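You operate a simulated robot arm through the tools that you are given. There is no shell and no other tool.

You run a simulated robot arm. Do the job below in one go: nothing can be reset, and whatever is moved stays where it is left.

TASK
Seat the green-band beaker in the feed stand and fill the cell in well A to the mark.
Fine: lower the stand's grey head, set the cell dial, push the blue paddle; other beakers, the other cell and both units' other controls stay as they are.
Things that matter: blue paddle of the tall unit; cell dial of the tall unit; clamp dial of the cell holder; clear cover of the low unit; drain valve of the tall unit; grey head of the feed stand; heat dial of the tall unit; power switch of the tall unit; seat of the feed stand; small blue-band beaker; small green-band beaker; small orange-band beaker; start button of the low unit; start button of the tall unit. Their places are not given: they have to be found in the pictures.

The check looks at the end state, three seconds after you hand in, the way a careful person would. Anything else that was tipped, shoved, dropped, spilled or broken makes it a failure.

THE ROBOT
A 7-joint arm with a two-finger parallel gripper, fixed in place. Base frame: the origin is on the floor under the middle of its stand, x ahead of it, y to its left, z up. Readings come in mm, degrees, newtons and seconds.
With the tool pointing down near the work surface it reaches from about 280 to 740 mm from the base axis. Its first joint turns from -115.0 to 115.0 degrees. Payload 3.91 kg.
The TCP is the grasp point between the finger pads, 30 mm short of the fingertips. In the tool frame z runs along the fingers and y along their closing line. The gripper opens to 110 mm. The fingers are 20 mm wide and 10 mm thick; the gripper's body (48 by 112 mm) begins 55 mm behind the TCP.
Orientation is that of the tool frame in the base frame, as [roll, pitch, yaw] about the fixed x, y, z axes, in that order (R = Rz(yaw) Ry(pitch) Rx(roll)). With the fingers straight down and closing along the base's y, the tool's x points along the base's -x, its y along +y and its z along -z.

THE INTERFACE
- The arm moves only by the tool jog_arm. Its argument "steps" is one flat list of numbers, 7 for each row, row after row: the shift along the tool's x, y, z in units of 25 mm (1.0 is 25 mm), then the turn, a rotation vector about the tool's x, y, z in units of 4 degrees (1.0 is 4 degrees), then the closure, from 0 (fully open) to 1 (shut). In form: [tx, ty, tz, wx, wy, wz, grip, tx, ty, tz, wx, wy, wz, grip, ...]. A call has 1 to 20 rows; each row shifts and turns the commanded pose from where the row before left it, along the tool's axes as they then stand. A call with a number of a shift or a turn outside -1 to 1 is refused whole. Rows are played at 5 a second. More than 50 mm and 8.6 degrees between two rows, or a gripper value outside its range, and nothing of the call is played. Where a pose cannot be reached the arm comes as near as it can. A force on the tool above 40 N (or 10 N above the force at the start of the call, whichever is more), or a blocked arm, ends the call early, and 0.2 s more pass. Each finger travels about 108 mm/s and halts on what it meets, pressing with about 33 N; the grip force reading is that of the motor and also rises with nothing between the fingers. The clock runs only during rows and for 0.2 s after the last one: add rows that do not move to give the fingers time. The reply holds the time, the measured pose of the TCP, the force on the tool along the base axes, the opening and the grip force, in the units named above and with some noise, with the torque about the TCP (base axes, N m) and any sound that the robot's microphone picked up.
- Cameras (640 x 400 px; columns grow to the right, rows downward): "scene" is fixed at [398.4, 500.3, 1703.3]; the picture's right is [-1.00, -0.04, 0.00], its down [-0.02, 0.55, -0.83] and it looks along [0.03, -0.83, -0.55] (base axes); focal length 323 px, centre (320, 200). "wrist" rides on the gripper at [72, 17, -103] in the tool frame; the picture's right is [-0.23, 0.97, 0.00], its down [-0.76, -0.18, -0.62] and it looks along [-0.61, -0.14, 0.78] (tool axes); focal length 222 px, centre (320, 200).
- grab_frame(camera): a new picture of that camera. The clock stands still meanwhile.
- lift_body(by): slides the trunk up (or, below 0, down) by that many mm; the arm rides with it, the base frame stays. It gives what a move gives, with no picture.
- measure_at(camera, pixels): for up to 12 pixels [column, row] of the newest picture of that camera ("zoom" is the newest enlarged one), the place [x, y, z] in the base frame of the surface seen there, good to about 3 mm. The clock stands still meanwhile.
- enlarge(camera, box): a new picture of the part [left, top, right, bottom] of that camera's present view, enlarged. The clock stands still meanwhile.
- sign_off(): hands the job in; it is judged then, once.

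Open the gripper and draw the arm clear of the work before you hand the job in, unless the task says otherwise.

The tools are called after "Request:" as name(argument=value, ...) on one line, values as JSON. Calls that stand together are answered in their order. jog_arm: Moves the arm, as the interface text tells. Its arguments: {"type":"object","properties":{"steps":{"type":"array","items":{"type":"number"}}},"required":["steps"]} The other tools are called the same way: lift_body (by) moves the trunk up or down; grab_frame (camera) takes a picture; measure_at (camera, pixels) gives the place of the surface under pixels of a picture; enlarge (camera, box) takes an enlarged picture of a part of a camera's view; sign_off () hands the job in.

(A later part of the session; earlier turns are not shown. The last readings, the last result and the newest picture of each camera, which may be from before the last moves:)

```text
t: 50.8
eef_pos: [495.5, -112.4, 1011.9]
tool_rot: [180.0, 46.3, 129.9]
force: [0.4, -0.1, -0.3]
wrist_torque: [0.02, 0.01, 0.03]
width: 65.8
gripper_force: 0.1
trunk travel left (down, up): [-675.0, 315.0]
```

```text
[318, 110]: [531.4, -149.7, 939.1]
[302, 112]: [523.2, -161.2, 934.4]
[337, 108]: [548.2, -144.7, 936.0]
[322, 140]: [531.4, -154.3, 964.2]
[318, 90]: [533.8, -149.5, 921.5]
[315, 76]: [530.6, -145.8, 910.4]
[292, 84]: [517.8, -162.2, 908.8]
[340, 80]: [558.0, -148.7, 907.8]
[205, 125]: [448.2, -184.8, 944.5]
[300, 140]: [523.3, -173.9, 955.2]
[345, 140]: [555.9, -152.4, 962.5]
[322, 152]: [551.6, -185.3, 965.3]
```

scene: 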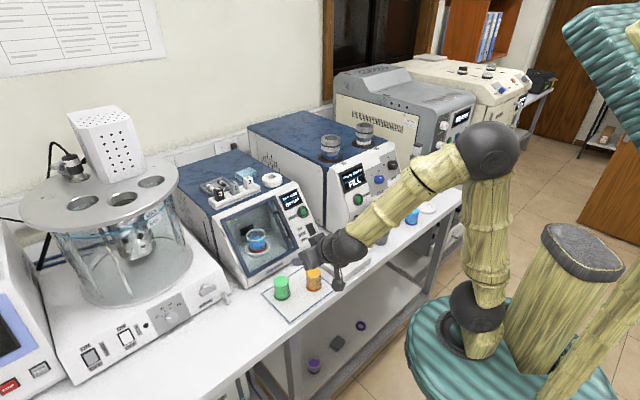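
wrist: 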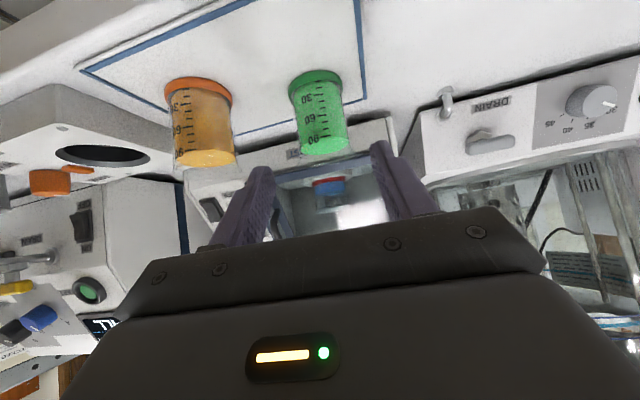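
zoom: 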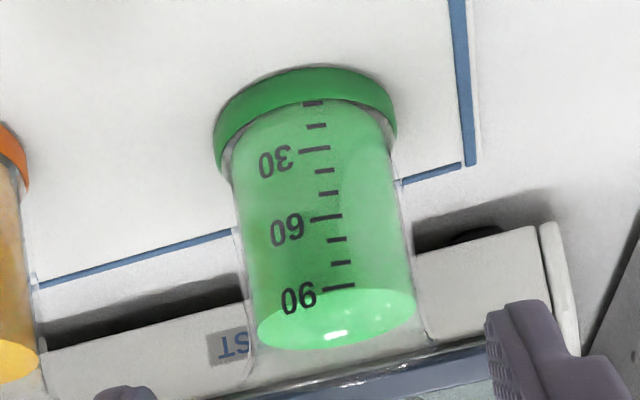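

The beaker axis is about 2 mm to the +y side of the tool axis (col 322 versus 320), and about 101 mm ahead. I'll correct that and advance with the fingers open to straddle it.

Request:
jog_arm(steps=[0, 0.09, 0.6, 0, 0, 0, 0.38, 0, 0, 0.7, 0, 0, 0, 0.38, 0, 0, 0.7, 0, 0, 0, 0.38, 0, 0, 0.7, 0, 0, 0, 0.38, 0, 0, 0.6, 0, 0, 0, 0.38, 0, 0, 0.4, 0, 0, 0, 0.38, 0, 0, 0.3, 0, 0, 0, 0.38, 0, 0, 0, 0, 0, 0, 0.38])

Request:
grab_frame(camera="wrist")

Request:
enlarge(camera="scene", box=[240, 210, 380, 320])

```text
t: 52.6
eef_pos: [543.3, -166.2, 942.1]
tool_rot: [180.0, 46.4, 129.8]
force: [0.6, 0.1, 0.7]
wrist_torque: [0.0, -0.01, 0.01]
width: 68.1
gripper_force: 0.1
trunk travel left (down, up): [-675.0, 315.0]
```

```text
taken
```

wrist: 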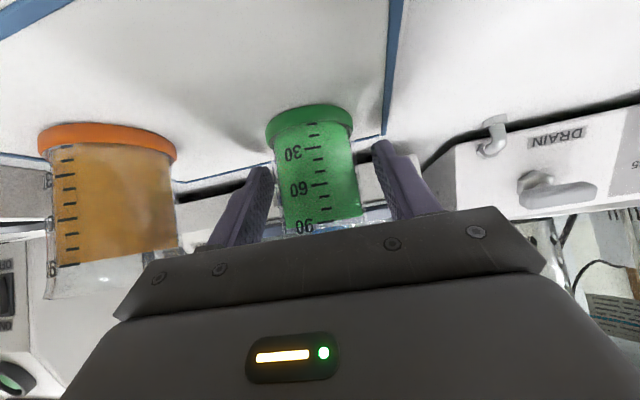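

```text
3.64 times, centred on (310, 265) of scene
```

zoom: 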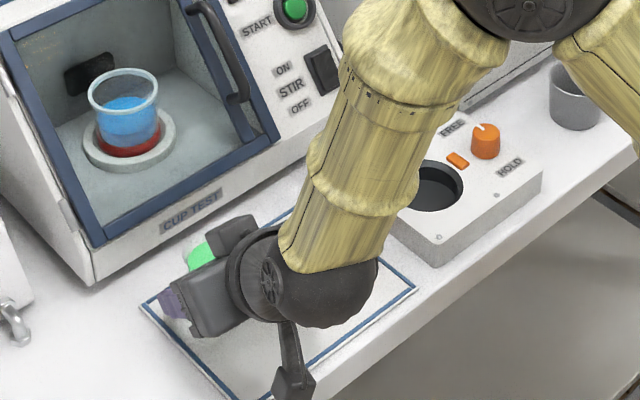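

The beaker sits centred between the fingers at (317,165) with no contact force. I'll close gently on it.

Request:
jog_arm(steps=[0, 0, 0, 0, 0, 0, 0.46, 0, 0, 0, 0, 0, 0, 0.52, 0, 0, 0, 0, 0, 0, 0.58, 0, 0, 0, 0, 0, 0, 0.64, 0, 0, 0, 0, 0, 0, 0.7, 0, 0, 0, 0, 0, 0, 0.75, 0, 0, 0, 0, 0, 0, 0.75])

Request:
grab_frame(camera="wrist")

```text
t: 54.2
eef_pos: [542.8, -165.6, 943.8]
tool_rot: [179.9, 46.4, 129.9]
force: [-1.0, -0.8, 0.2]
wrist_torque: [-0.05, 0.01, 0.0]
width: 49.2
gripper_force: 33.3
trunk travel left (down, up): [-675.0, 315.0]
```

```text
taken
```

wrist: 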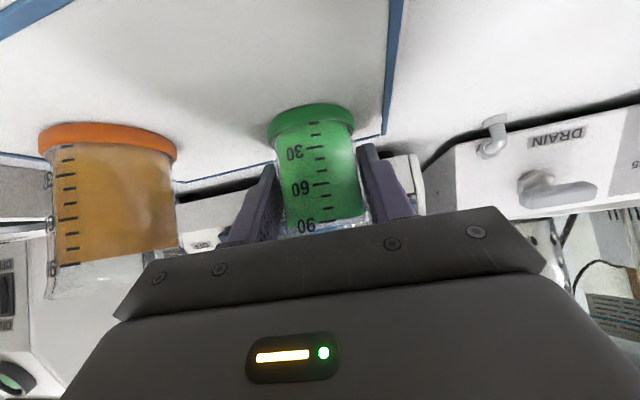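

It's gripped at 49.2 mm width and 33 N. I'll lift straight up 25 mm and check that the beaker comes along upright.

Request:
jog_arm(steps=[-0.15, 0, -0.14, 0, 0, 0, 0.75, -0.3, 0, -0.28, 0, 0, 0, 0.75, -0.3, 0, -0.28, 0, 0, 0, 0.75, 0, 0, 0, 0, 0, 0, 0.75])

Request:
grab_frame(camera="wrist")

```text
t: 55.2
eef_pos: [542.5, -166.3, 969.3]
tool_rot: [180.0, 46.4, 129.9]
force: [-0.2, 0.5, -1.6]
wrist_torque: [-0.01, 0.0, -0.02]
width: 49.0
gripper_force: 32.7
trunk travel left (down, up): [-675.0, 315.0]
```

```text
taken
```

wrist: 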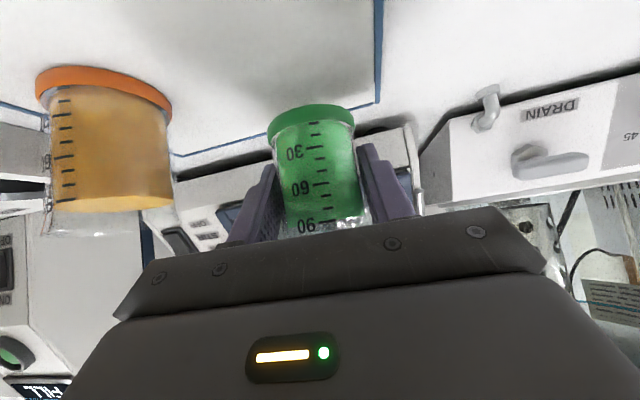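

The beaker came up cleanly (weight about 1.6 N). I'll raise it to z≈1110 and start the traverse along the bench front toward the feed stand at moderate speed.

Request:
jog_arm(steps=[-0.3, 0, -0.286, 0, 0, 0, 0.75, -0.58, 0, -0.553, 0, 0, 0, 0.75, -0.58, 0, -0.553, 0, 0, 0, 0.75, -0.58, 0, -0.553, 0, 0, 0, 0.75, -0.58, 0, -0.553, 0, 0, 0, 0.75, -0.58, 0, -0.553, 0, 0, 0, 0.75, -0.58, 0, -0.553, 0, 0, 0, 0.75, -0.3, 0, -0.286, 0, 0, 0, 0.75, 0.03, -0.3, -0.03, 0, 0, 0, 0.75, 0.055, -0.6, -0.056, 0, 0, 0, 0.75, 0.079, -0.883, -0.083, 0, 0, 0, 0.75, 0.079, -0.883, -0.083, 0, 0, 0, 0.75, 0.079, -0.883, -0.083, 0, 0, 0, 0.75, 0.079, -0.883, -0.083, 0, 0, 0, 0.75, 0.079, -0.883, -0.083, 0, 0, 0, 0.75, 0.079, -0.883, -0.083, 0, 0, 0, 0.75, 0.079, -0.883, -0.083, 0, 0, 0, 0.75, 0.079, -0.883, -0.083, 0, 0, 0, 0.75, 0.055, -0.6, -0.056, 0, 0, 0, 0.75, 0.03, -0.3, -0.03, 0, 0, 0, 0.75])

Request:
grab_frame(camera="scene")

Request:
grab_frame(camera="wrist")

```text
t: 59.4
eef_pos: [353.6, -285.4, 1109.8]
tool_rot: [179.9, 46.3, 129.8]
force: [-0.2, -0.1, -1.2]
wrist_torque: [0.01, -0.01, 0.02]
width: 49.2
gripper_force: 33.6
trunk travel left (down, up): [-675.0, 315.0]
```

```text
taken
```

scene: 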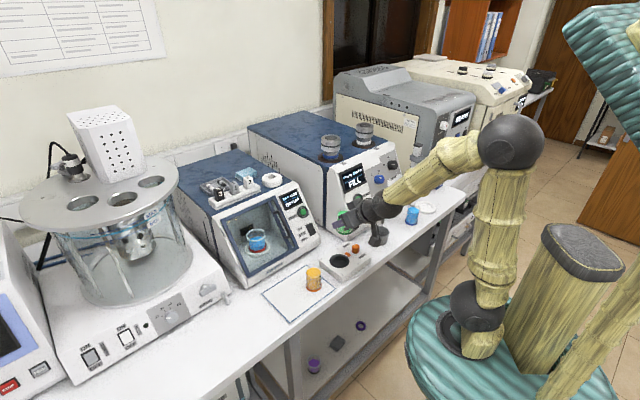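

```text
taken
```

wrist: 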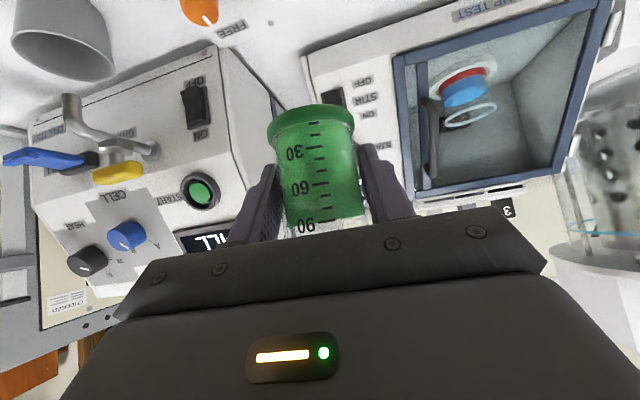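

The beaker is steady in the grip at mid-route (354,−285). I'll continue toward the feed stand along the same line.

Request:
jog_arm(steps=[0.026, -0.3, -0.028, 0, 0, 0, 0.75, 0.053, -0.6, -0.0555, 0, 0, 0, 0.75, 0.084, -0.95, -0.088, 0, 0, 0, 0.75, 0.084, -0.95, -0.088, 0, 0, 0, 0.75, 0.084, -0.95, -0.088, 0, 0, 0, 0.75, 0.084, -0.95, -0.088, 0, 0, 0, 0.75, 0.084, -0.95, -0.088, 0, 0, 0, 0.75, 0.084, -0.95, -0.088, 0, 0, 0, 0.75, 0.084, -0.95, -0.088, 0, 0, 0, 0.75, 0.084, -0.95, -0.088, 0, 0, 0, 0.75, 0.084, -0.95, -0.088, 0, 0, 0, 0.75, 0.084, -0.95, -0.088, 0, 0, 0, 0.75, 0.084, -0.95, -0.088, 0, 0, 0, 0.75, 0.084, -0.95, -0.088, 0, 0, 0, 0.75, 0.084, -0.95, -0.088, 0, 0, 0, 0.75, 0.084, -0.95, -0.088, 0, 0, 0, 0.75, 0.053, -0.6, -0.0555, 0, 0, 0, 0.75, 0.026, -0.3, -0.028, 0, 0, 0, 0.75])

Request:
grab_frame(camera="scene")

Request:
grab_frame(camera="wrist")

```text
t: 63.2
eef_pos: [33.6, -492.5, 1109.3]
tool_rot: [179.8, 46.4, 129.9]
force: [-0.6, -0.8, -0.5]
wrist_torque: [-0.02, -0.01, -0.04]
width: 49.0
gripper_force: 33.6
trunk travel left (down, up): [-675.0, 315.0]
```

```text
taken
```

scene: 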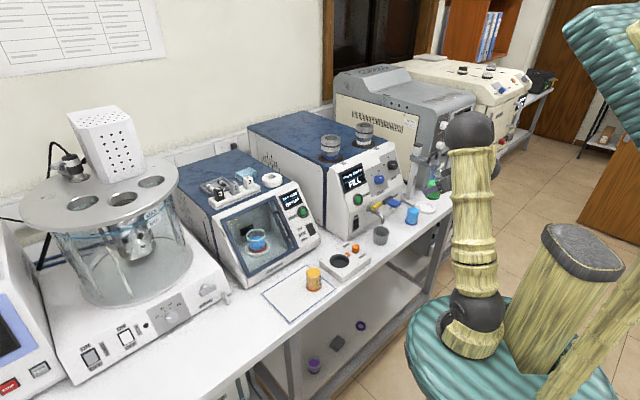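

```text
taken
```

wrist: 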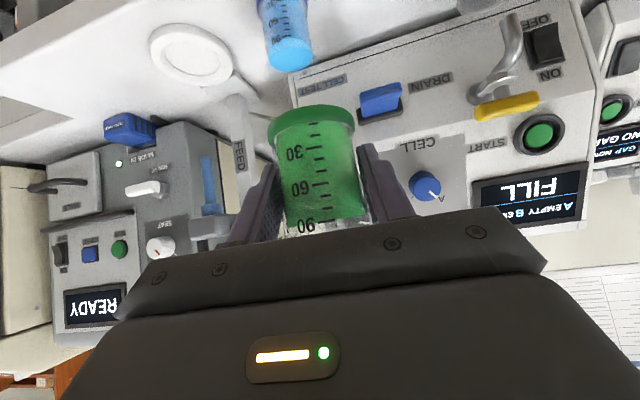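

The seat ring shows at (190,55) and the dip tube at (210,190) in the inverted wrist view. I'll yaw 5° more, slide to a spot in front of the seat, and descend partway.

Request:
jog_arm(steps=[0, 0, 0, 0.45, 0, 0.43, 0.75, 0, 0, 0, 0.45, 0, 0.43, 0.75, 0.01, -0.4, -0.01, 0, 0, 0, 0.75, 0.03, -0.85, -0.03, 0, 0, 0, 0.75, 0.03, -0.85, -0.03, 0, 0, 0, 0.75, 0.03, -0.85, -0.03, 0, 0, 0, 0.75, 0.03, -0.85, -0.03, 0, 0, 0, 0.75, 0.03, -0.85, -0.03, 0, 0, 0, 0.75, 0.01, -0.55, -0.01, 0, 0, 0, 0.75, 0.3, 0, 0.286, 0, 0, 0, 0.75, 0.579, 0, 0.552, 0, 0, 0, 0.75, 0.579, 0, 0.552, 0, 0, 0, 0.75, 0.579, 0, 0.552, 0, 0, 0, 0.75, 0.579, 0, 0.552, 0, 0, 0, 0.75, 0.3, 0, 0.286, 0, 0, 0, 0.75])

Request:
grab_frame(camera="wrist")

Request:
enlarge(camera="scene", box=[370, 120, 500, 230])

```text
t: 66.4
eef_pos: [-77.3, -561.0, 1008.2]
tool_rot: [179.8, 46.4, 124.9]
force: [0.5, -0.1, -1.4]
wrist_torque: [0.0, 0.02, -0.03]
width: 49.0
gripper_force: 33.4
trunk travel left (down, up): [-675.0, 315.0]
```

```text
taken
```

wrist: 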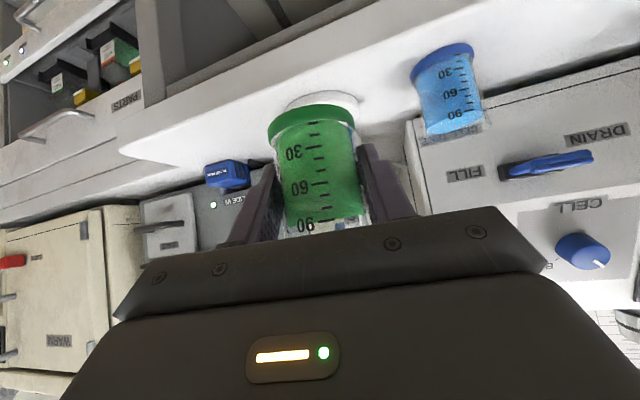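

```text
3.64 times, centred on (435, 175) of scene
```

zoom: 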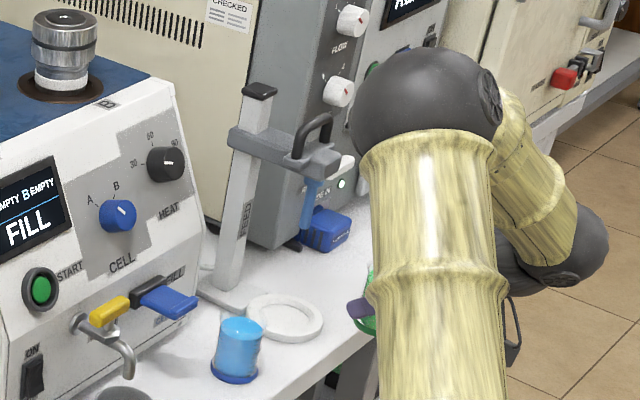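

The scene still sees the empty seat at about (423,207), while the wrist camera sees it behind the beaker at (330,100). I'll enlarge the seat to measure its centre precisely.

Request:
enlarge(camera="scene", box=[395, 185, 450, 225])

```text
10.00 times, centred on (422, 205) of scene
```

zoom: 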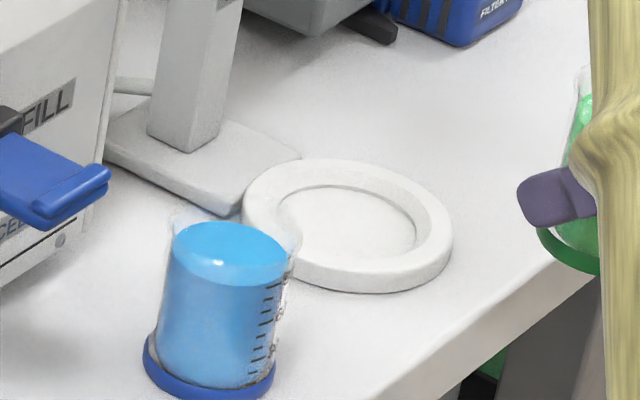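

Request:
measure_at(camera="zoom", pixels=[[250, 205], [445, 240], [320, 163], [375, 272], [262, 205], [430, 235], [325, 175], [365, 264], [345, 225], [300, 215], [400, 235], [450, 150]])

Request:
measure_at(camera="zoom", pixels=[[230, 250], [230, 225], [178, 240], [285, 250], [205, 395], [205, 330], [180, 165], [245, 195], [280, 215], [414, 240], [327, 188], [360, 258]])

```text
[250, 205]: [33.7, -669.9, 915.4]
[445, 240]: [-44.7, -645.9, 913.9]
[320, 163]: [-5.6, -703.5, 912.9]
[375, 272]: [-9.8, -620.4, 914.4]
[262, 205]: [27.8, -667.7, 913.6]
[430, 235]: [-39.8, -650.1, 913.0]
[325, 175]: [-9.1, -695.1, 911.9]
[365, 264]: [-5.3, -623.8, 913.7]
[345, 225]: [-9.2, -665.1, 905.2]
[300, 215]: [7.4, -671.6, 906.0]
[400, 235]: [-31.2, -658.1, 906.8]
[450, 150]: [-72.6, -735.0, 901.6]
```

```text
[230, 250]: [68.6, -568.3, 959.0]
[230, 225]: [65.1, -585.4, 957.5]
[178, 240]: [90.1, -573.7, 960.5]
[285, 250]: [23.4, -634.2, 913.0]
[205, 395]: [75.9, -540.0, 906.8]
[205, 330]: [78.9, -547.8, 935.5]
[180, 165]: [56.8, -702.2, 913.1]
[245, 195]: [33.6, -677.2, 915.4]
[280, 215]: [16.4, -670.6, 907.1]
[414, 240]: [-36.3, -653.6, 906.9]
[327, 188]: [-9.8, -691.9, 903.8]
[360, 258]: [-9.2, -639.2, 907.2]
```

The ring's top is at z≈913.5, its floor at about 906, and its centre near (−7,−661). Now I'll measure the held beaker in the wrist view to know its axis relative to the TCP.

Request:
measure_at(camera="wrist", pixels=[[311, 117], [312, 122], [318, 150], [318, 160], [320, 175], [320, 190], [310, 160], [328, 160], [272, 130], [353, 118], [300, 235], [345, 232]])

Request:
enlarge(camera="wrist", box=[220, 60, 420, 250])

```text
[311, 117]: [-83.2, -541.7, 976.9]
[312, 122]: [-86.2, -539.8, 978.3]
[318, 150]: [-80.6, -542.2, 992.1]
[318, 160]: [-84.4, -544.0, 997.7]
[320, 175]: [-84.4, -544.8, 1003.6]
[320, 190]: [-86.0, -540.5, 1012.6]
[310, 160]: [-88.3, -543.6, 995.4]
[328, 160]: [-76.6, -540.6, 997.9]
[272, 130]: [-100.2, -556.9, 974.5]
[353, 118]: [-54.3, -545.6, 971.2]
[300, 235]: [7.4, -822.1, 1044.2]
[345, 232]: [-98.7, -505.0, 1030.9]
```

```text
2.11 times, centred on (320, 155) of wrist
```

zoom: 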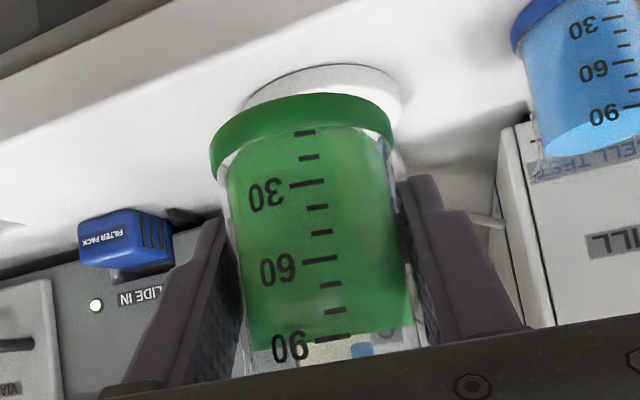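

The beaker axis sits about 4–5 mm beyond the TCP along the approach, with its base about 39 mm below. I'll descend so the base is about 9 mm above the ring and advance most of the way toward the seat under the dip tube.

Request:
jog_arm(steps=[0.3345, 0, 0.319, 0, 0, 0, 0.75, 0.3345, 0, 0.319, 0, 0, 0, 0.75, 0.3345, 0, 0.319, 0, 0, 0, 0.75, 0.3345, 0, 0.319, 0, 0, 0, 0.75, -0.25, 0, 0.26, 0, 0, 0, 0.75, -0.45, 0, 0.47, 0, 0, 0, 0.75, -0.45, 0, 0.47, 0, 0, 0, 0.75, -0.45, 0, 0.47, 0, 0, 0, 0.75, -0.45, 0, 0.47, 0, 0, 0, 0.75, -0.43, 0, 0.46, 0, 0, 0, 0.75, 0, 0, 0, 0, 0, 0, 0.75])

Request:
grab_frame(camera="wrist")

Request:
enlarge(camera="scene", box=[380, 140, 480, 230])

```text
t: 68.8
eef_pos: [-25.8, -635.0, 961.8]
tool_rot: [179.9, 46.4, 124.9]
force: [0.2, 0.1, -1.4]
wrist_torque: [-0.02, 0.0, -0.01]
width: 48.8
gripper_force: 32.9
trunk travel left (down, up): [-675.0, 315.0]
```

```text
taken
```

wrist: 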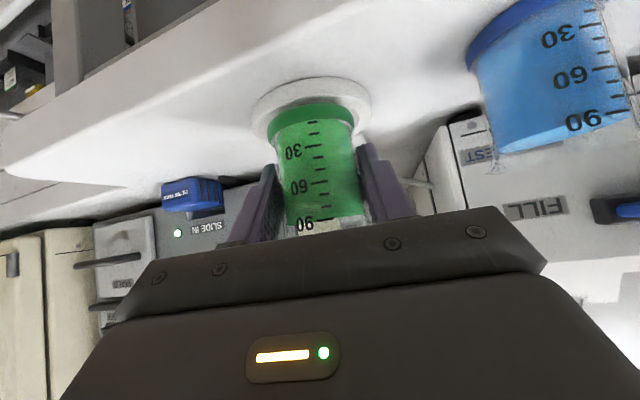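

```text
4.44 times, centred on (430, 185) of scene
```

zoom: 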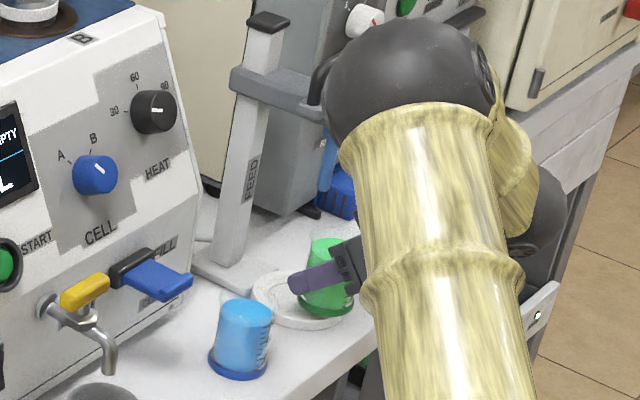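

The beaker is hovering near the ring with clearance to the blue beaker. I'll enlarge the wrist view to check lateral alignment with the seat ring.

Request:
enlarge(camera="wrist", box=[230, 60, 400, 170])

Request:
measure_at(camera="wrist", pixels=[[252, 112], [370, 98], [305, 80], [262, 98], [362, 92], [257, 117], [372, 108], [310, 85], [268, 130], [355, 118], [310, 112], [318, 150]])

```text
3.64 times, centred on (315, 115) of wrist
```

zoom: 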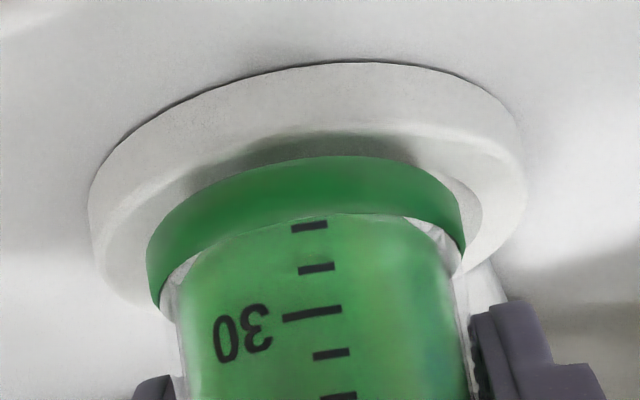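

```text
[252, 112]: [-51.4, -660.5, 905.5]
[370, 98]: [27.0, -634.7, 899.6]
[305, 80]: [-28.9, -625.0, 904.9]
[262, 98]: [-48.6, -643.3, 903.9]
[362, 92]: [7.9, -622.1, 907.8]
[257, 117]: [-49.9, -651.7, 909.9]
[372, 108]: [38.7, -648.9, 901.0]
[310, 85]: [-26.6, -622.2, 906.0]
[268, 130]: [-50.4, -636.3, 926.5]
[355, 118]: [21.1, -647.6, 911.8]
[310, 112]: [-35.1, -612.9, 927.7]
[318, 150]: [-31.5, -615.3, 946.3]
```

By silhouette bearings, the ring axis is near (−7.8,−661.3) and the band axis near (−23.3,−637.6), so I need about 28 mm more along the approach and −1 mm sideways. I'll move there and check again before lowering.

Request:
jog_arm(steps=[-0.26, -0.012, 0.273, 0, 0, 0, 0.75, -0.26, -0.012, 0.273, 0, 0, 0, 0.75, -0.26, -0.012, 0.273, 0, 0, 0, 0.75, 0, 0, 0, 0, 0, 0, 0.75])

Request:
enlarge(camera="wrist", box=[230, 60, 400, 170])

Request:
enlarge(camera="scene", box=[390, 150, 460, 225])

```text
t: 69.8
eef_pos: [-10.9, -658.4, 961.5]
tool_rot: [179.8, 46.4, 124.9]
force: [0.4, -0.8, -1.8]
wrist_torque: [0.01, 0.03, -0.01]
width: 49.0
gripper_force: 33.2
trunk travel left (down, up): [-675.0, 315.0]
```

```text
3.64 times, centred on (315, 115) of wrist
```

zoom: 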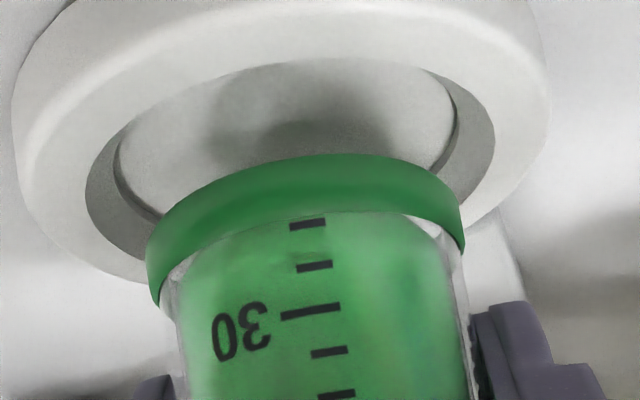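

```text
5.33 times, centred on (425, 188) of scene
```

zoom: 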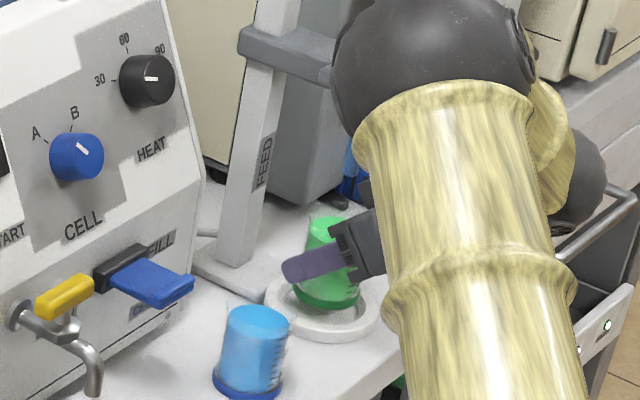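

By bearings, the ring axis (−9.1,−660.2) and the band axis (−8.5,−660.6) now agree within a millimetre, and the recess is about 65 mm wide. I'll lower slowly about 15 mm.

Request:
jog_arm(steps=[0.087, 0, 0.083, 0, 0, 0, 0.75, 0.087, 0, 0.083, 0, 0, 0, 0.75, 0.087, 0, 0.083, 0, 0, 0, 0.75, 0.087, 0, 0.083, 0, 0, 0, 0.75, 0.058, 0, 0.055, 0, 0, 0, 0.75, 0.03, 0, 0.028, 0, 0, 0, 0.75, 0, 0, 0, 0, 0, 0, 0.75])

Request:
enlarge(camera="wrist", box=[230, 60, 400, 170])

```text
t: 71.4
eef_pos: [-10.7, -659.6, 946.6]
tool_rot: [179.9, 46.3, 124.9]
force: [0.3, 0.5, 0.2]
wrist_torque: [0.02, 0.02, 0.0]
width: 48.6
gripper_force: 33.1
trunk travel left (down, up): [-675.0, 315.0]
```

```text
3.64 times, centred on (315, 115) of wrist
```

zoom: 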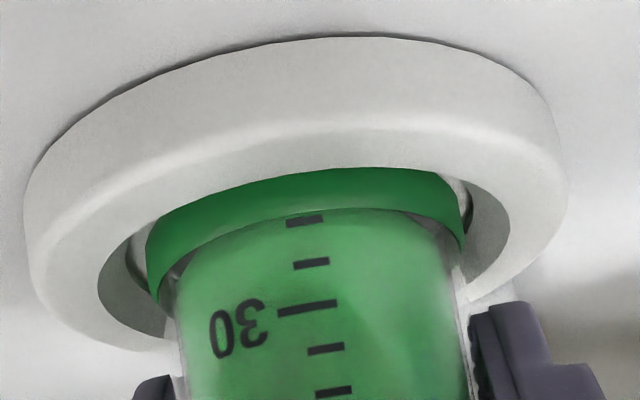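

The band is inside the recess with even gaps (about 49 px left, 45 px right), and the weight is just coming off the wrist. I'll go down another 1.5 mm to confirm contact.

Request:
jog_arm(steps=[0.022, 0, 0.021, 0, 0, 0, 0.75, 0.022, 0, 0.021, 0, 0, 0, 0.75, 0, 0, 0, 0, 0, 0, 0.75])

```text
t: 72.2
eef_pos: [-10.2, -658.8, 944.9]
tool_rot: [-179.9, 46.5, 124.9]
force: [-0.5, -1.5, 5.7]
wrist_torque: [-0.01, 0.11, 0.02]
width: 48.8
gripper_force: 32.7
trunk travel left (down, up): [-675.0, 315.0]
```

Contact is confirmed at +5.7 N. I'll open the fingers gradually and then back out along the tool axis.

Request:
jog_arm(steps=[0, 0, 0, 0, 0, 0, 0.55, 0, 0, 0, 0, 0, 0, 0.5, 0, 0, 0, 0, 0, 0, 0.45, 0, 0, 0, 0, 0, 0, 0.4, 0, 0, 0, 0, 0, 0, 0.38, 0, 0, 0, 0, 0, 0, 0.38])

Request:
grab_frame(camera="wrist")

```text
t: 73.6
eef_pos: [-9.5, -658.8, 944.3]
tool_rot: [179.9, 46.4, 124.9]
force: [0.8, 0.4, -0.7]
wrist_torque: [0.0, 0.0, -0.02]
width: 68.3
gripper_force: 0.0
trunk travel left (down, up): [-675.0, 315.0]
```

```text
taken
```

wrist: 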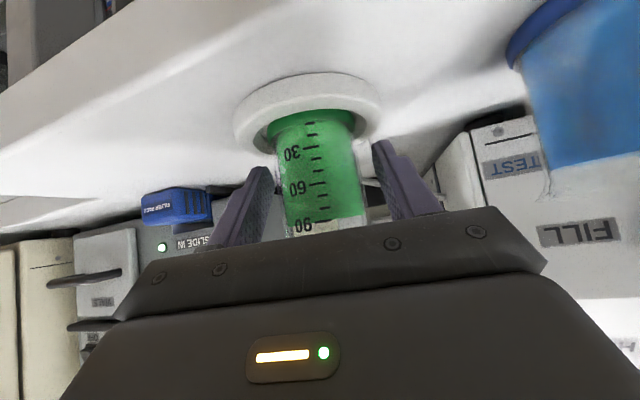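

The beaker stands in the seat, free of both fingers. I'll retract about 130 mm along the tool axis.

Request:
jog_arm(steps=[0, 0, -0.3, 0, 0, 0, 0.38, 0, 0, -0.5, 0, 0, 0, 0.38, 0, 0, -0.7, 0, 0, 0, 0.38, 0, 0, -0.9, 0, 0, 0, 0.38, 0, 0, -0.9, 0, 0, 0, 0.38, 0, 0, -0.9, 0, 0, 0, 0.38, 0, 0, -1, 0, 0, 0, 0.38])

Request:
grab_frame(camera="wrist")

Request:
enlarge(camera="scene", box=[390, 130, 470, 225])

```text
t: 75.2
eef_pos: [-62.6, -581.3, 1035.5]
tool_rot: [179.9, 46.5, 124.9]
force: [-0.5, 0.2, -1.1]
wrist_torque: [0.04, -0.02, -0.03]
width: 68.2
gripper_force: 0.0
trunk travel left (down, up): [-675.0, 315.0]
```

```text
taken
```

wrist: 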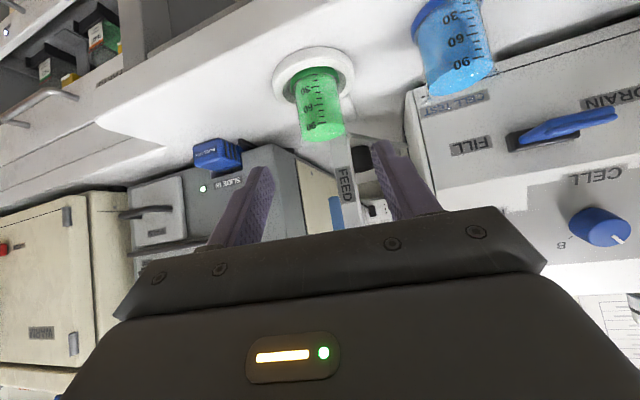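

```text
4.21 times, centred on (430, 178) of scene
```

zoom: 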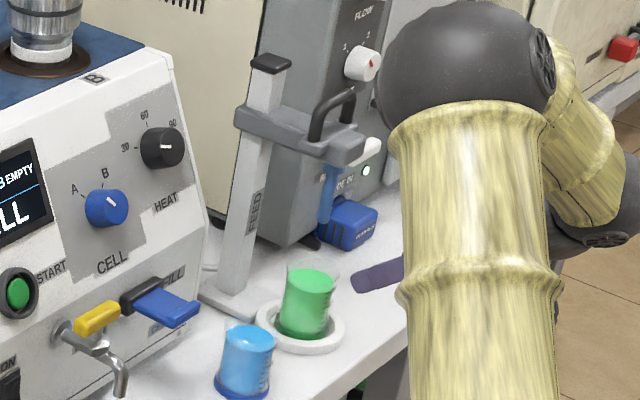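

The beaker stands upright in the seat. Next is the head: I'll enlarge its handle in the scene view to measure the bar that I'll press down on.

Request:
enlarge(camera="scene", box=[415, 135, 465, 175])

```text
10.00 times, centred on (440, 155) of scene
```

zoom: 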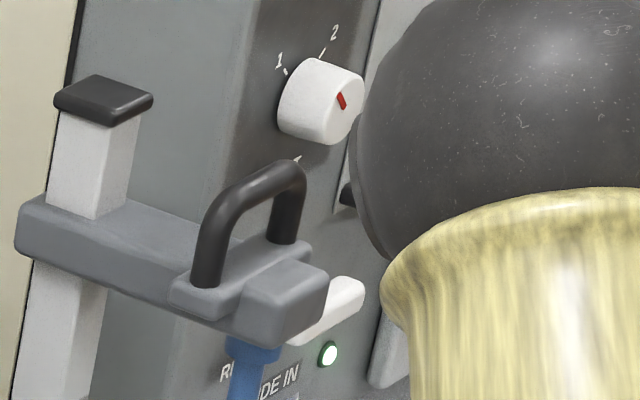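

Request:
measure_at(camera="zoom", pixels=[[222, 205], [240, 187], [258, 177], [280, 167], [295, 175], [208, 265], [287, 230], [280, 285], [320, 280], [256, 375], [105, 85], [150, 235]])

Request:
measure_at(camera="zoom", pixels=[[250, 183], [268, 172], [232, 195], [250, 190], [265, 180], [190, 290], [235, 310], [300, 250], [40, 215], [25, 230], [245, 330], [330, 270]])

```text
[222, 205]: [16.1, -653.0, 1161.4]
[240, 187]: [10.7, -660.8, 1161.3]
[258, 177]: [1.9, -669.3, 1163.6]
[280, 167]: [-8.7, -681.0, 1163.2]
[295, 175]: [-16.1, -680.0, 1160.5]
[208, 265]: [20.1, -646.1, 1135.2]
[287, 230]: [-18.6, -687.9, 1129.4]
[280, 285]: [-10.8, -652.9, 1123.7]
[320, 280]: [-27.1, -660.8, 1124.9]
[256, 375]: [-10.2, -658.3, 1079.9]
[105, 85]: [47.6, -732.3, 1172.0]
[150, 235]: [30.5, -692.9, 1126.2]
```

```text
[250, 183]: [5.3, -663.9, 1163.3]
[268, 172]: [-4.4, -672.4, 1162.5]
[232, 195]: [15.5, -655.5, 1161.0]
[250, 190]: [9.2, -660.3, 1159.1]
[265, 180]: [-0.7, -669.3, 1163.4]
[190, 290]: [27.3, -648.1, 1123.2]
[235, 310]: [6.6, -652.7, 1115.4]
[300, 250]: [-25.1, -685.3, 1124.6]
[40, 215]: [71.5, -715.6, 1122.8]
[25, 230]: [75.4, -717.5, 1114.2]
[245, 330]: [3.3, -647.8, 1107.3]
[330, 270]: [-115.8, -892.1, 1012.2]
```

The bar's midpoint is near (1.5,−669) with its top at z≈1164, running along the bench. I'll back off, close the fingers, rise to z≈1235 and bring the tool vertical, so I can press the bar down from above with the closed fingertips.

Request:
jog_arm(steps=[0.55, 0, -0.58, 0, 0, 0, 0.6, 0.55, 0, -0.58, 0, 0, 0, 0.8, -0.7, 0, -0.665, 0, 0, 0, 1, -0.7, 0, -0.665, 0, 0, 0, 1, -0.7, 0, -0.665, 0, 0, 0, 1, -0.7, 0, -0.665, 0, 0, 0, 1, -0.7, 0, -0.665, 0, 0, 0, 1, -0.7, 0, -0.665, 0, 0, 0, 1, -0.7, 0, -0.665, 0, 0, 0, 1, -0.7, 0, -0.665, 0, 0, 0, 1, 0, 0, 0, 0, 1, 0, 1, 0, 0, 0, 0, 1, 0, 1, 0, 0, 0, 0, 1, 0, 1, 0, 0, 0, 0, 1, 0, 1, 0, 0, 0, 0, 1, 0, 1, 0, 0, 0, 0, 1, 0, 1, 0, 0, 0, 0, 1, 0, 1, 0, 0, 0, 0, 1, 0, 1, 0, 0, 0, 0, 1, 0, 1, 0, 0, 0, 0, 1, 0, 1])

Request:
jog_arm(steps=[0, 0, 0, 0, 0.8, 0, 1, 0, 0, 0, 0, 0.8, 0, 1, 0, 0, 0, 0, 0, -0.85, 1, 0, 0, 0, 0, 0, -0.85, 1, 0, 0, 0, 0, 0, -0.85, 1, 0, 0, 0, 0, 0, 0, 1])

Request:
grab_frame(camera="scene")

Request:
grab_frame(camera="wrist")

```text
t: 79.4
eef_pos: [-86.6, -547.9, 1227.7]
tool_rot: [179.8, 6.3, 124.9]
force: [-0.2, 0.1, -0.3]
wrist_torque: [-0.04, -0.02, 0.0]
width: 0.1
gripper_force: 32.9
trunk travel left (down, up): [-675.0, 315.0]
```

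```text
t: 80.8
eef_pos: [-87.1, -548.5, 1227.2]
tool_rot: [-179.9, 0.0, 135.2]
force: [-0.2, 0.1, -0.4]
wrist_torque: [0.01, -0.02, 0.04]
width: 0.0
gripper_force: 33.4
trunk travel left (down, up): [-675.0, 315.0]
```

```text
taken
```

scene: 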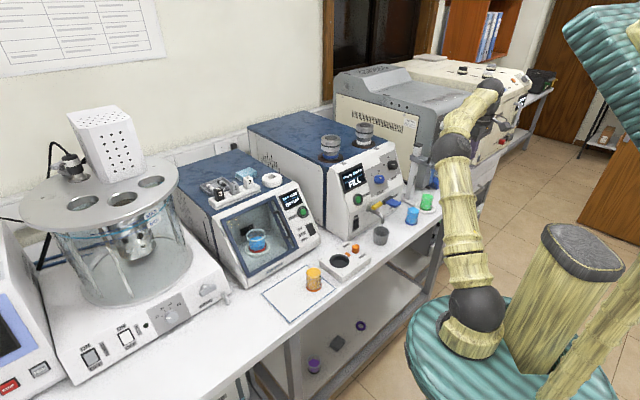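

```text
taken
```

wrist: 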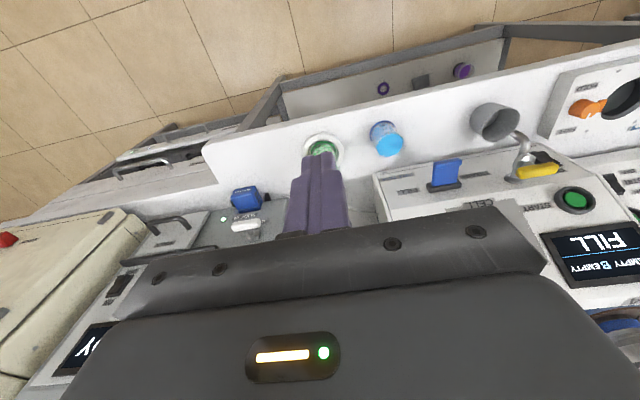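

The tool is vertical with fingers closed at z 1227. I'll move over the handle bar at (1.5,−669), keeping the fingertips 33 mm above it.

Request:
jog_arm(steps=[-0.5, -0.08, 0, 0, 0, 0, 1, -0.85, -0.133, 0, 0, 0, 0, 1, -0.85, -0.133, 0, 0, 0, 0, 1, -0.85, -0.133, 0, 0, 0, 0, 1, -0.85, -0.133, 0, 0, 0, 0, 1, -0.85, -0.133, 0, 0, 0, 0, 1, -0.65, -0.1, 0, 0, 0, 0, 1, -0.52, -0.08, 0, 0, 0, 0, 1, 0, 0, 0, 0, 0, 0, 1])

Request:
grab_frame(camera="wrist")

Request:
enlarge(camera="scene", box=[390, 110, 480, 220])

```text
t: 82.8
eef_pos: [-12.8, -617.4, 1215.0]
tool_rot: [179.8, 0.1, 135.2]
force: [-0.1, 0.6, 0.4]
wrist_torque: [0.01, 0.02, 0.0]
width: 0.0
gripper_force: 33.8
out of reach, approached as far as the arm can: row 4, 5, 6, 7, 8
trunk travel left (down, up): [-675.0, 315.0]
```

```text
taken
```

wrist: 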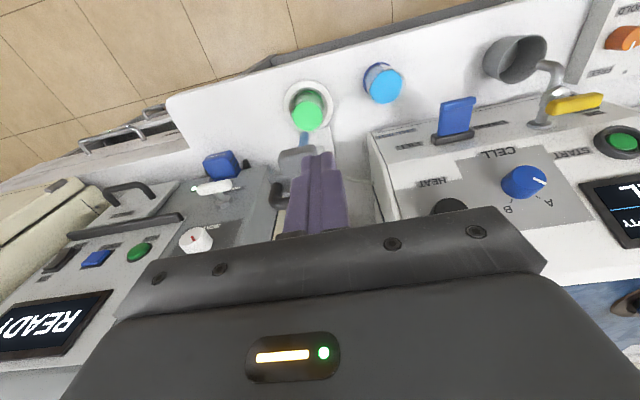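

```text
3.64 times, centred on (435, 165) of scene
```

zoom: 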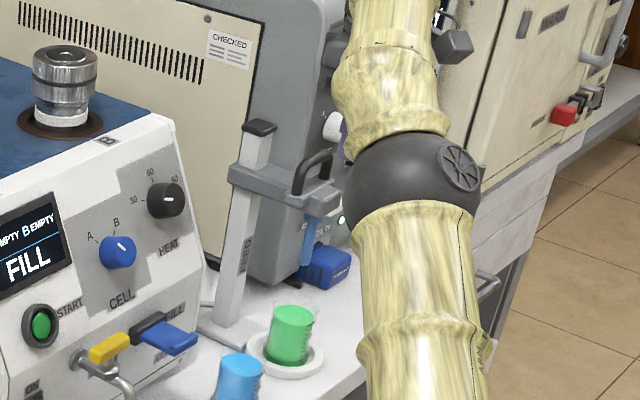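

The arm is at full stretch here at (−13,−617). Raising the trunk will bring the handle within reach, so I'll lift it 150 mm, which moves the gripper straight up.

Request:
lift_body(by=150)

```text
t: 84.5
eef_pos: [-12.9, -617.9, 1365.3]
tool_rot: [179.9, 0.0, 135.1]
force: [-0.6, 0.2, -0.7]
wrist_torque: [-0.03, -0.01, 0.03]
width: 0.0
gripper_force: 33.2
trunk travel left (down, up): [-825.0, 165.0]
```

Now I'll come down to z≈1235 and then slide over the bar.

Request:
jog_arm(steps=[0, 0, 0.86, 0, 0, 0, 1, 0, 0, 0.86, 0, 0, 0, 1, 0, 0, 0.86, 0, 0, 0, 1, 0, 0, 0.86, 0, 0, 0, 1, 0, 0, 0.86, 0, 0, 0, 1, 0, 0, 0.86, 0, 0, 0, 1, -0.46, -0.26, 0, 0, 0, 0, 1, -0.46, -0.26, 0, 0, 0, 0, 1, -0.46, -0.26, 0, 0, 0, 0, 1, -0.46, -0.26, 0, 0, 0, 0, 1, 0, 0, 0, 0, 0, 0, 1])

Request:
grab_frame(camera="wrist")

Request:
enlarge(camera="scene", box=[390, 110, 480, 220])

```text
t: 86.9
eef_pos: [3.5, -668.4, 1235.4]
tool_rot: [-179.9, 0.0, 135.3]
force: [-0.5, 0.6, 0.9]
wrist_torque: [-0.01, 0.01, -0.04]
width: 0.1
gripper_force: 33.1
trunk travel left (down, up): [-825.0, 165.0]
```

```text
taken
```

wrist: 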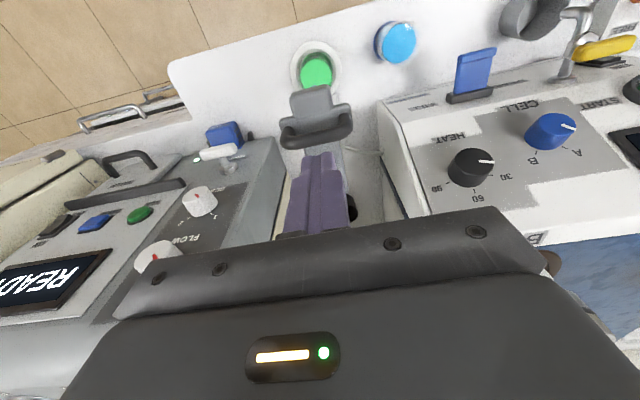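

```text
3.64 times, centred on (435, 165) of scene
```

zoom: 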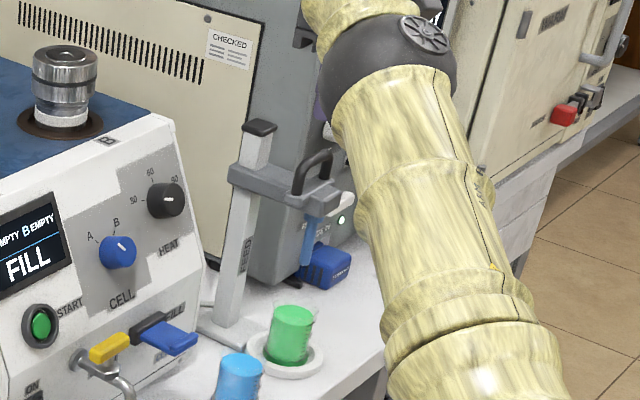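

The arm reached the spot. Bar centre should project near (320,139) if it is right under the tool axis, so I'll enlarge to check.

Request:
enlarge(camera="wrist", box=[260, 70, 380, 190])

Request:
measure_at(camera="wrist", pixels=[[300, 140], [317, 137], [335, 132], [285, 130], [348, 120], [310, 142], [325, 138], [292, 140], [342, 130], [312, 100], [315, 85], [330, 110]])

```text
3.33 times, centred on (320, 130) of wrist
```

zoom: 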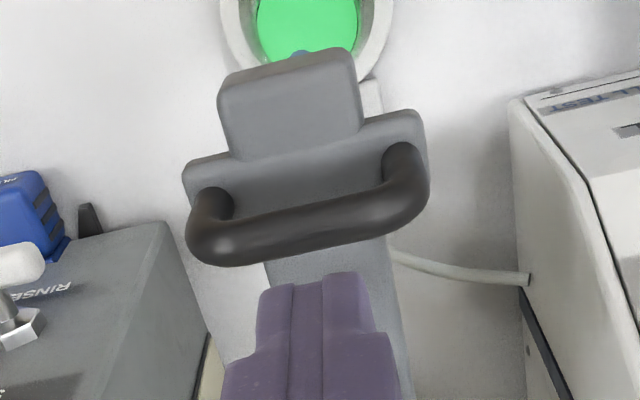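

```text
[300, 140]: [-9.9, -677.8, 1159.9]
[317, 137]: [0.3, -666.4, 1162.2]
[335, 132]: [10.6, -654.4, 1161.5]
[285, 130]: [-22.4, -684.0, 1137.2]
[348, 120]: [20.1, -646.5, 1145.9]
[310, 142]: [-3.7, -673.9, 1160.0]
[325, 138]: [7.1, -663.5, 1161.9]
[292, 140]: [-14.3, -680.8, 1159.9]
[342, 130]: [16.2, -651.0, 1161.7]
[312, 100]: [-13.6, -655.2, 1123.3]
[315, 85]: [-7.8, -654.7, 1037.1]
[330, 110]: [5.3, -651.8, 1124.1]
```

The tool axis is within about 3 mm of the bar's centre. I'll descend to just above it, then press in small steps and watch the force.

Request:
jog_arm(steps=[0, -0.08, 0.6, 0, 0, 0, 1, 0, 0, 0.6, 0, 0, 0, 1, 0, 0, 0.2, 0, 0, 0, 1, 0, 0, 0.1, 0, 0, 0, 1, 0, 0, 0.1, 0, 0, 0, 1, 0, 0, 0.1, 0, 0, 0, 1, 0, 0, 0.1, 0, 0, 0, 1, 0, 0, 0.1, 0, 0, 0, 1, 0, 0, 0, 0, 0, 0, 1])

Request:
enlarge(camera="scene", box=[400, 120, 480, 220])

```text
t: 88.9
eef_pos: [0.1, -669.1, 1186.9]
tool_rot: [179.9, -0.1, 135.2]
force: [-0.1, -0.5, 1.2]
wrist_torque: [0.01, 0.0, 0.04]
width: 0.1
gripper_force: 33.1
trunk travel left (down, up): [-825.0, 165.0]
```

```text
4.00 times, centred on (440, 170) of scene
```

zoom: 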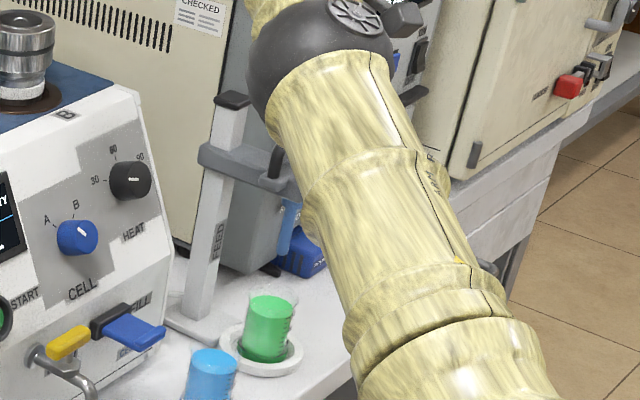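

At z 1187 the force is only 1.2 N. I'll look at the wrist view to see whether the fingers are on the bar or beside it.

Request:
enlarge(camera="wrist", box=[250, 60, 390, 190])

Request:
grab_frame(camera="wrist")

```text
3.08 times, centred on (320, 125) of wrist
```

zoom: 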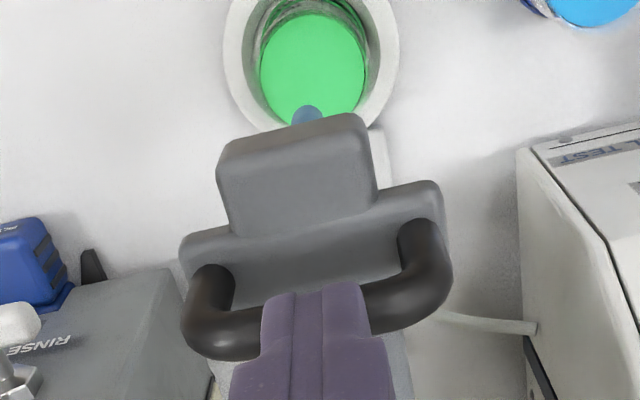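

```text
taken
```

wrist: 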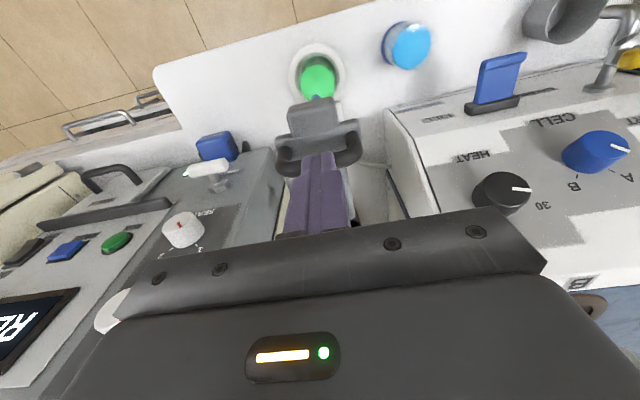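

Request:
measure_at(camera="wrist", pixels=[[287, 168], [292, 170], [344, 160], [350, 158], [296, 165], [340, 164], [316, 115], [300, 120], [310, 100], [340, 130]])

```text
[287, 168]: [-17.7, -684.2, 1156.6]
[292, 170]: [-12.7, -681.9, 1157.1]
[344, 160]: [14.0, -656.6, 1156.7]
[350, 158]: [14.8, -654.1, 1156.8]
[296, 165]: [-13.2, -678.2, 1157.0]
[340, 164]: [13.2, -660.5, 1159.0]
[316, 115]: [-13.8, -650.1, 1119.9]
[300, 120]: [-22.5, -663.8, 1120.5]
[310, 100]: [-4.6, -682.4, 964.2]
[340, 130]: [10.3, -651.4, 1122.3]
```

The head has moved down with the fingers by about 4 mm (bar now at 1157, nose top at 1120), so it slides easily. I'll keep pressing down in 5 mm steps for 50 mm.

Request:
jog_arm(steps=[0, 0, 0.2, 0, 0, 0, 1, 0, 0, 0.2, 0, 0, 0, 1, 0, 0, 0.2, 0, 0, 0, 1, 0, 0, 0.2, 0, 0, 0, 1, 0, 0, 0.2, 0, 0, 0, 1, 0, 0, 0.2, 0, 0, 0, 1, 0, 0, 0.2, 0, 0, 0, 1, 0, 0, 0.2, 0, 0, 0, 1, 0, 0, 0.2, 0, 0, 0, 1, 0, 0, 0.2, 0, 0, 0, 1])

Request:
grab_frame(camera="wrist")

Request:
enlarge(camera="scene", box=[400, 120, 480, 220])

```text
t: 91.1
eef_pos: [1.2, -670.0, 1137.5]
tool_rot: [-180.0, 0.0, 135.1]
force: [-0.5, -0.9, 0.0]
wrist_torque: [-0.01, -0.02, 0.0]
width: 0.0
gripper_force: 32.7
trunk travel left (down, up): [-825.0, 165.0]
```

```text
taken
```

wrist: 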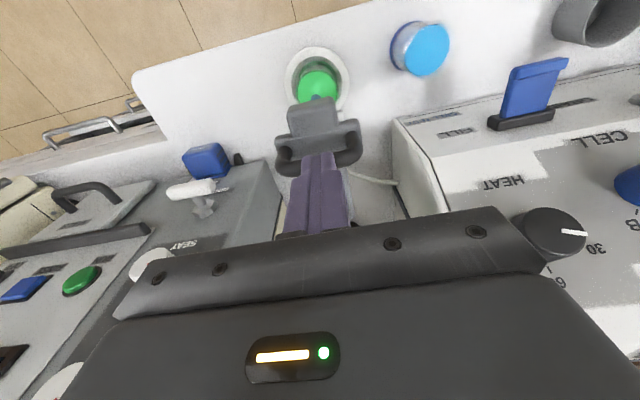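

```text
4.00 times, centred on (440, 170) of scene
```

zoom: 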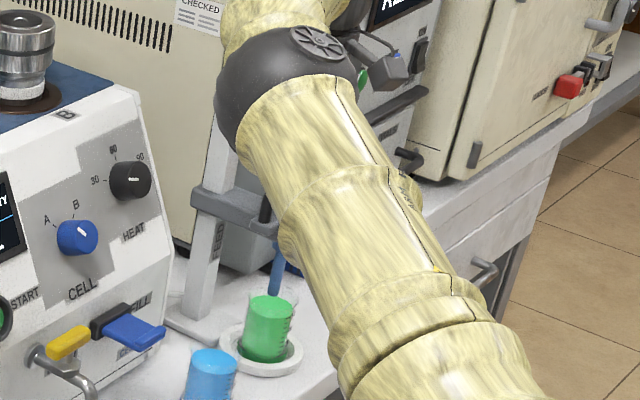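

The head is following smoothly and the dip tube tip is just at the beaker's rim. I'll enlarge to confirm that the tube is over the beaker's opening before continuing.

Request:
enlarge(camera="scene", box=[420, 165, 450, 215])

Request:
enlarge(camera="wrist", box=[270, 40, 370, 140])

```text
8.00 times, centred on (435, 190) of scene
```

zoom: 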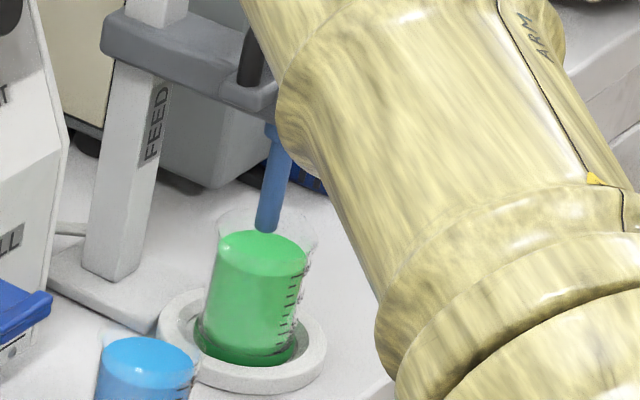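

```text
4.00 times, centred on (320, 90) of wrist
```

zoom: 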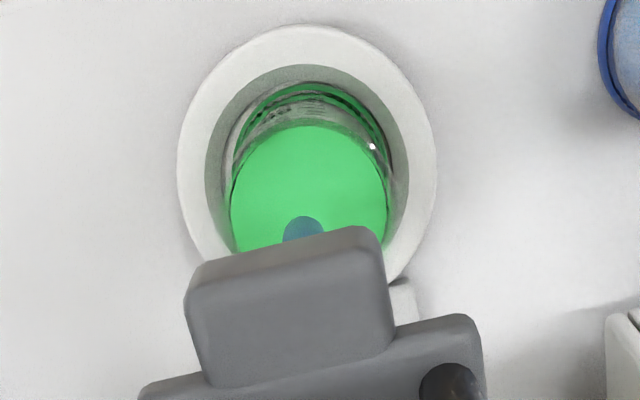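

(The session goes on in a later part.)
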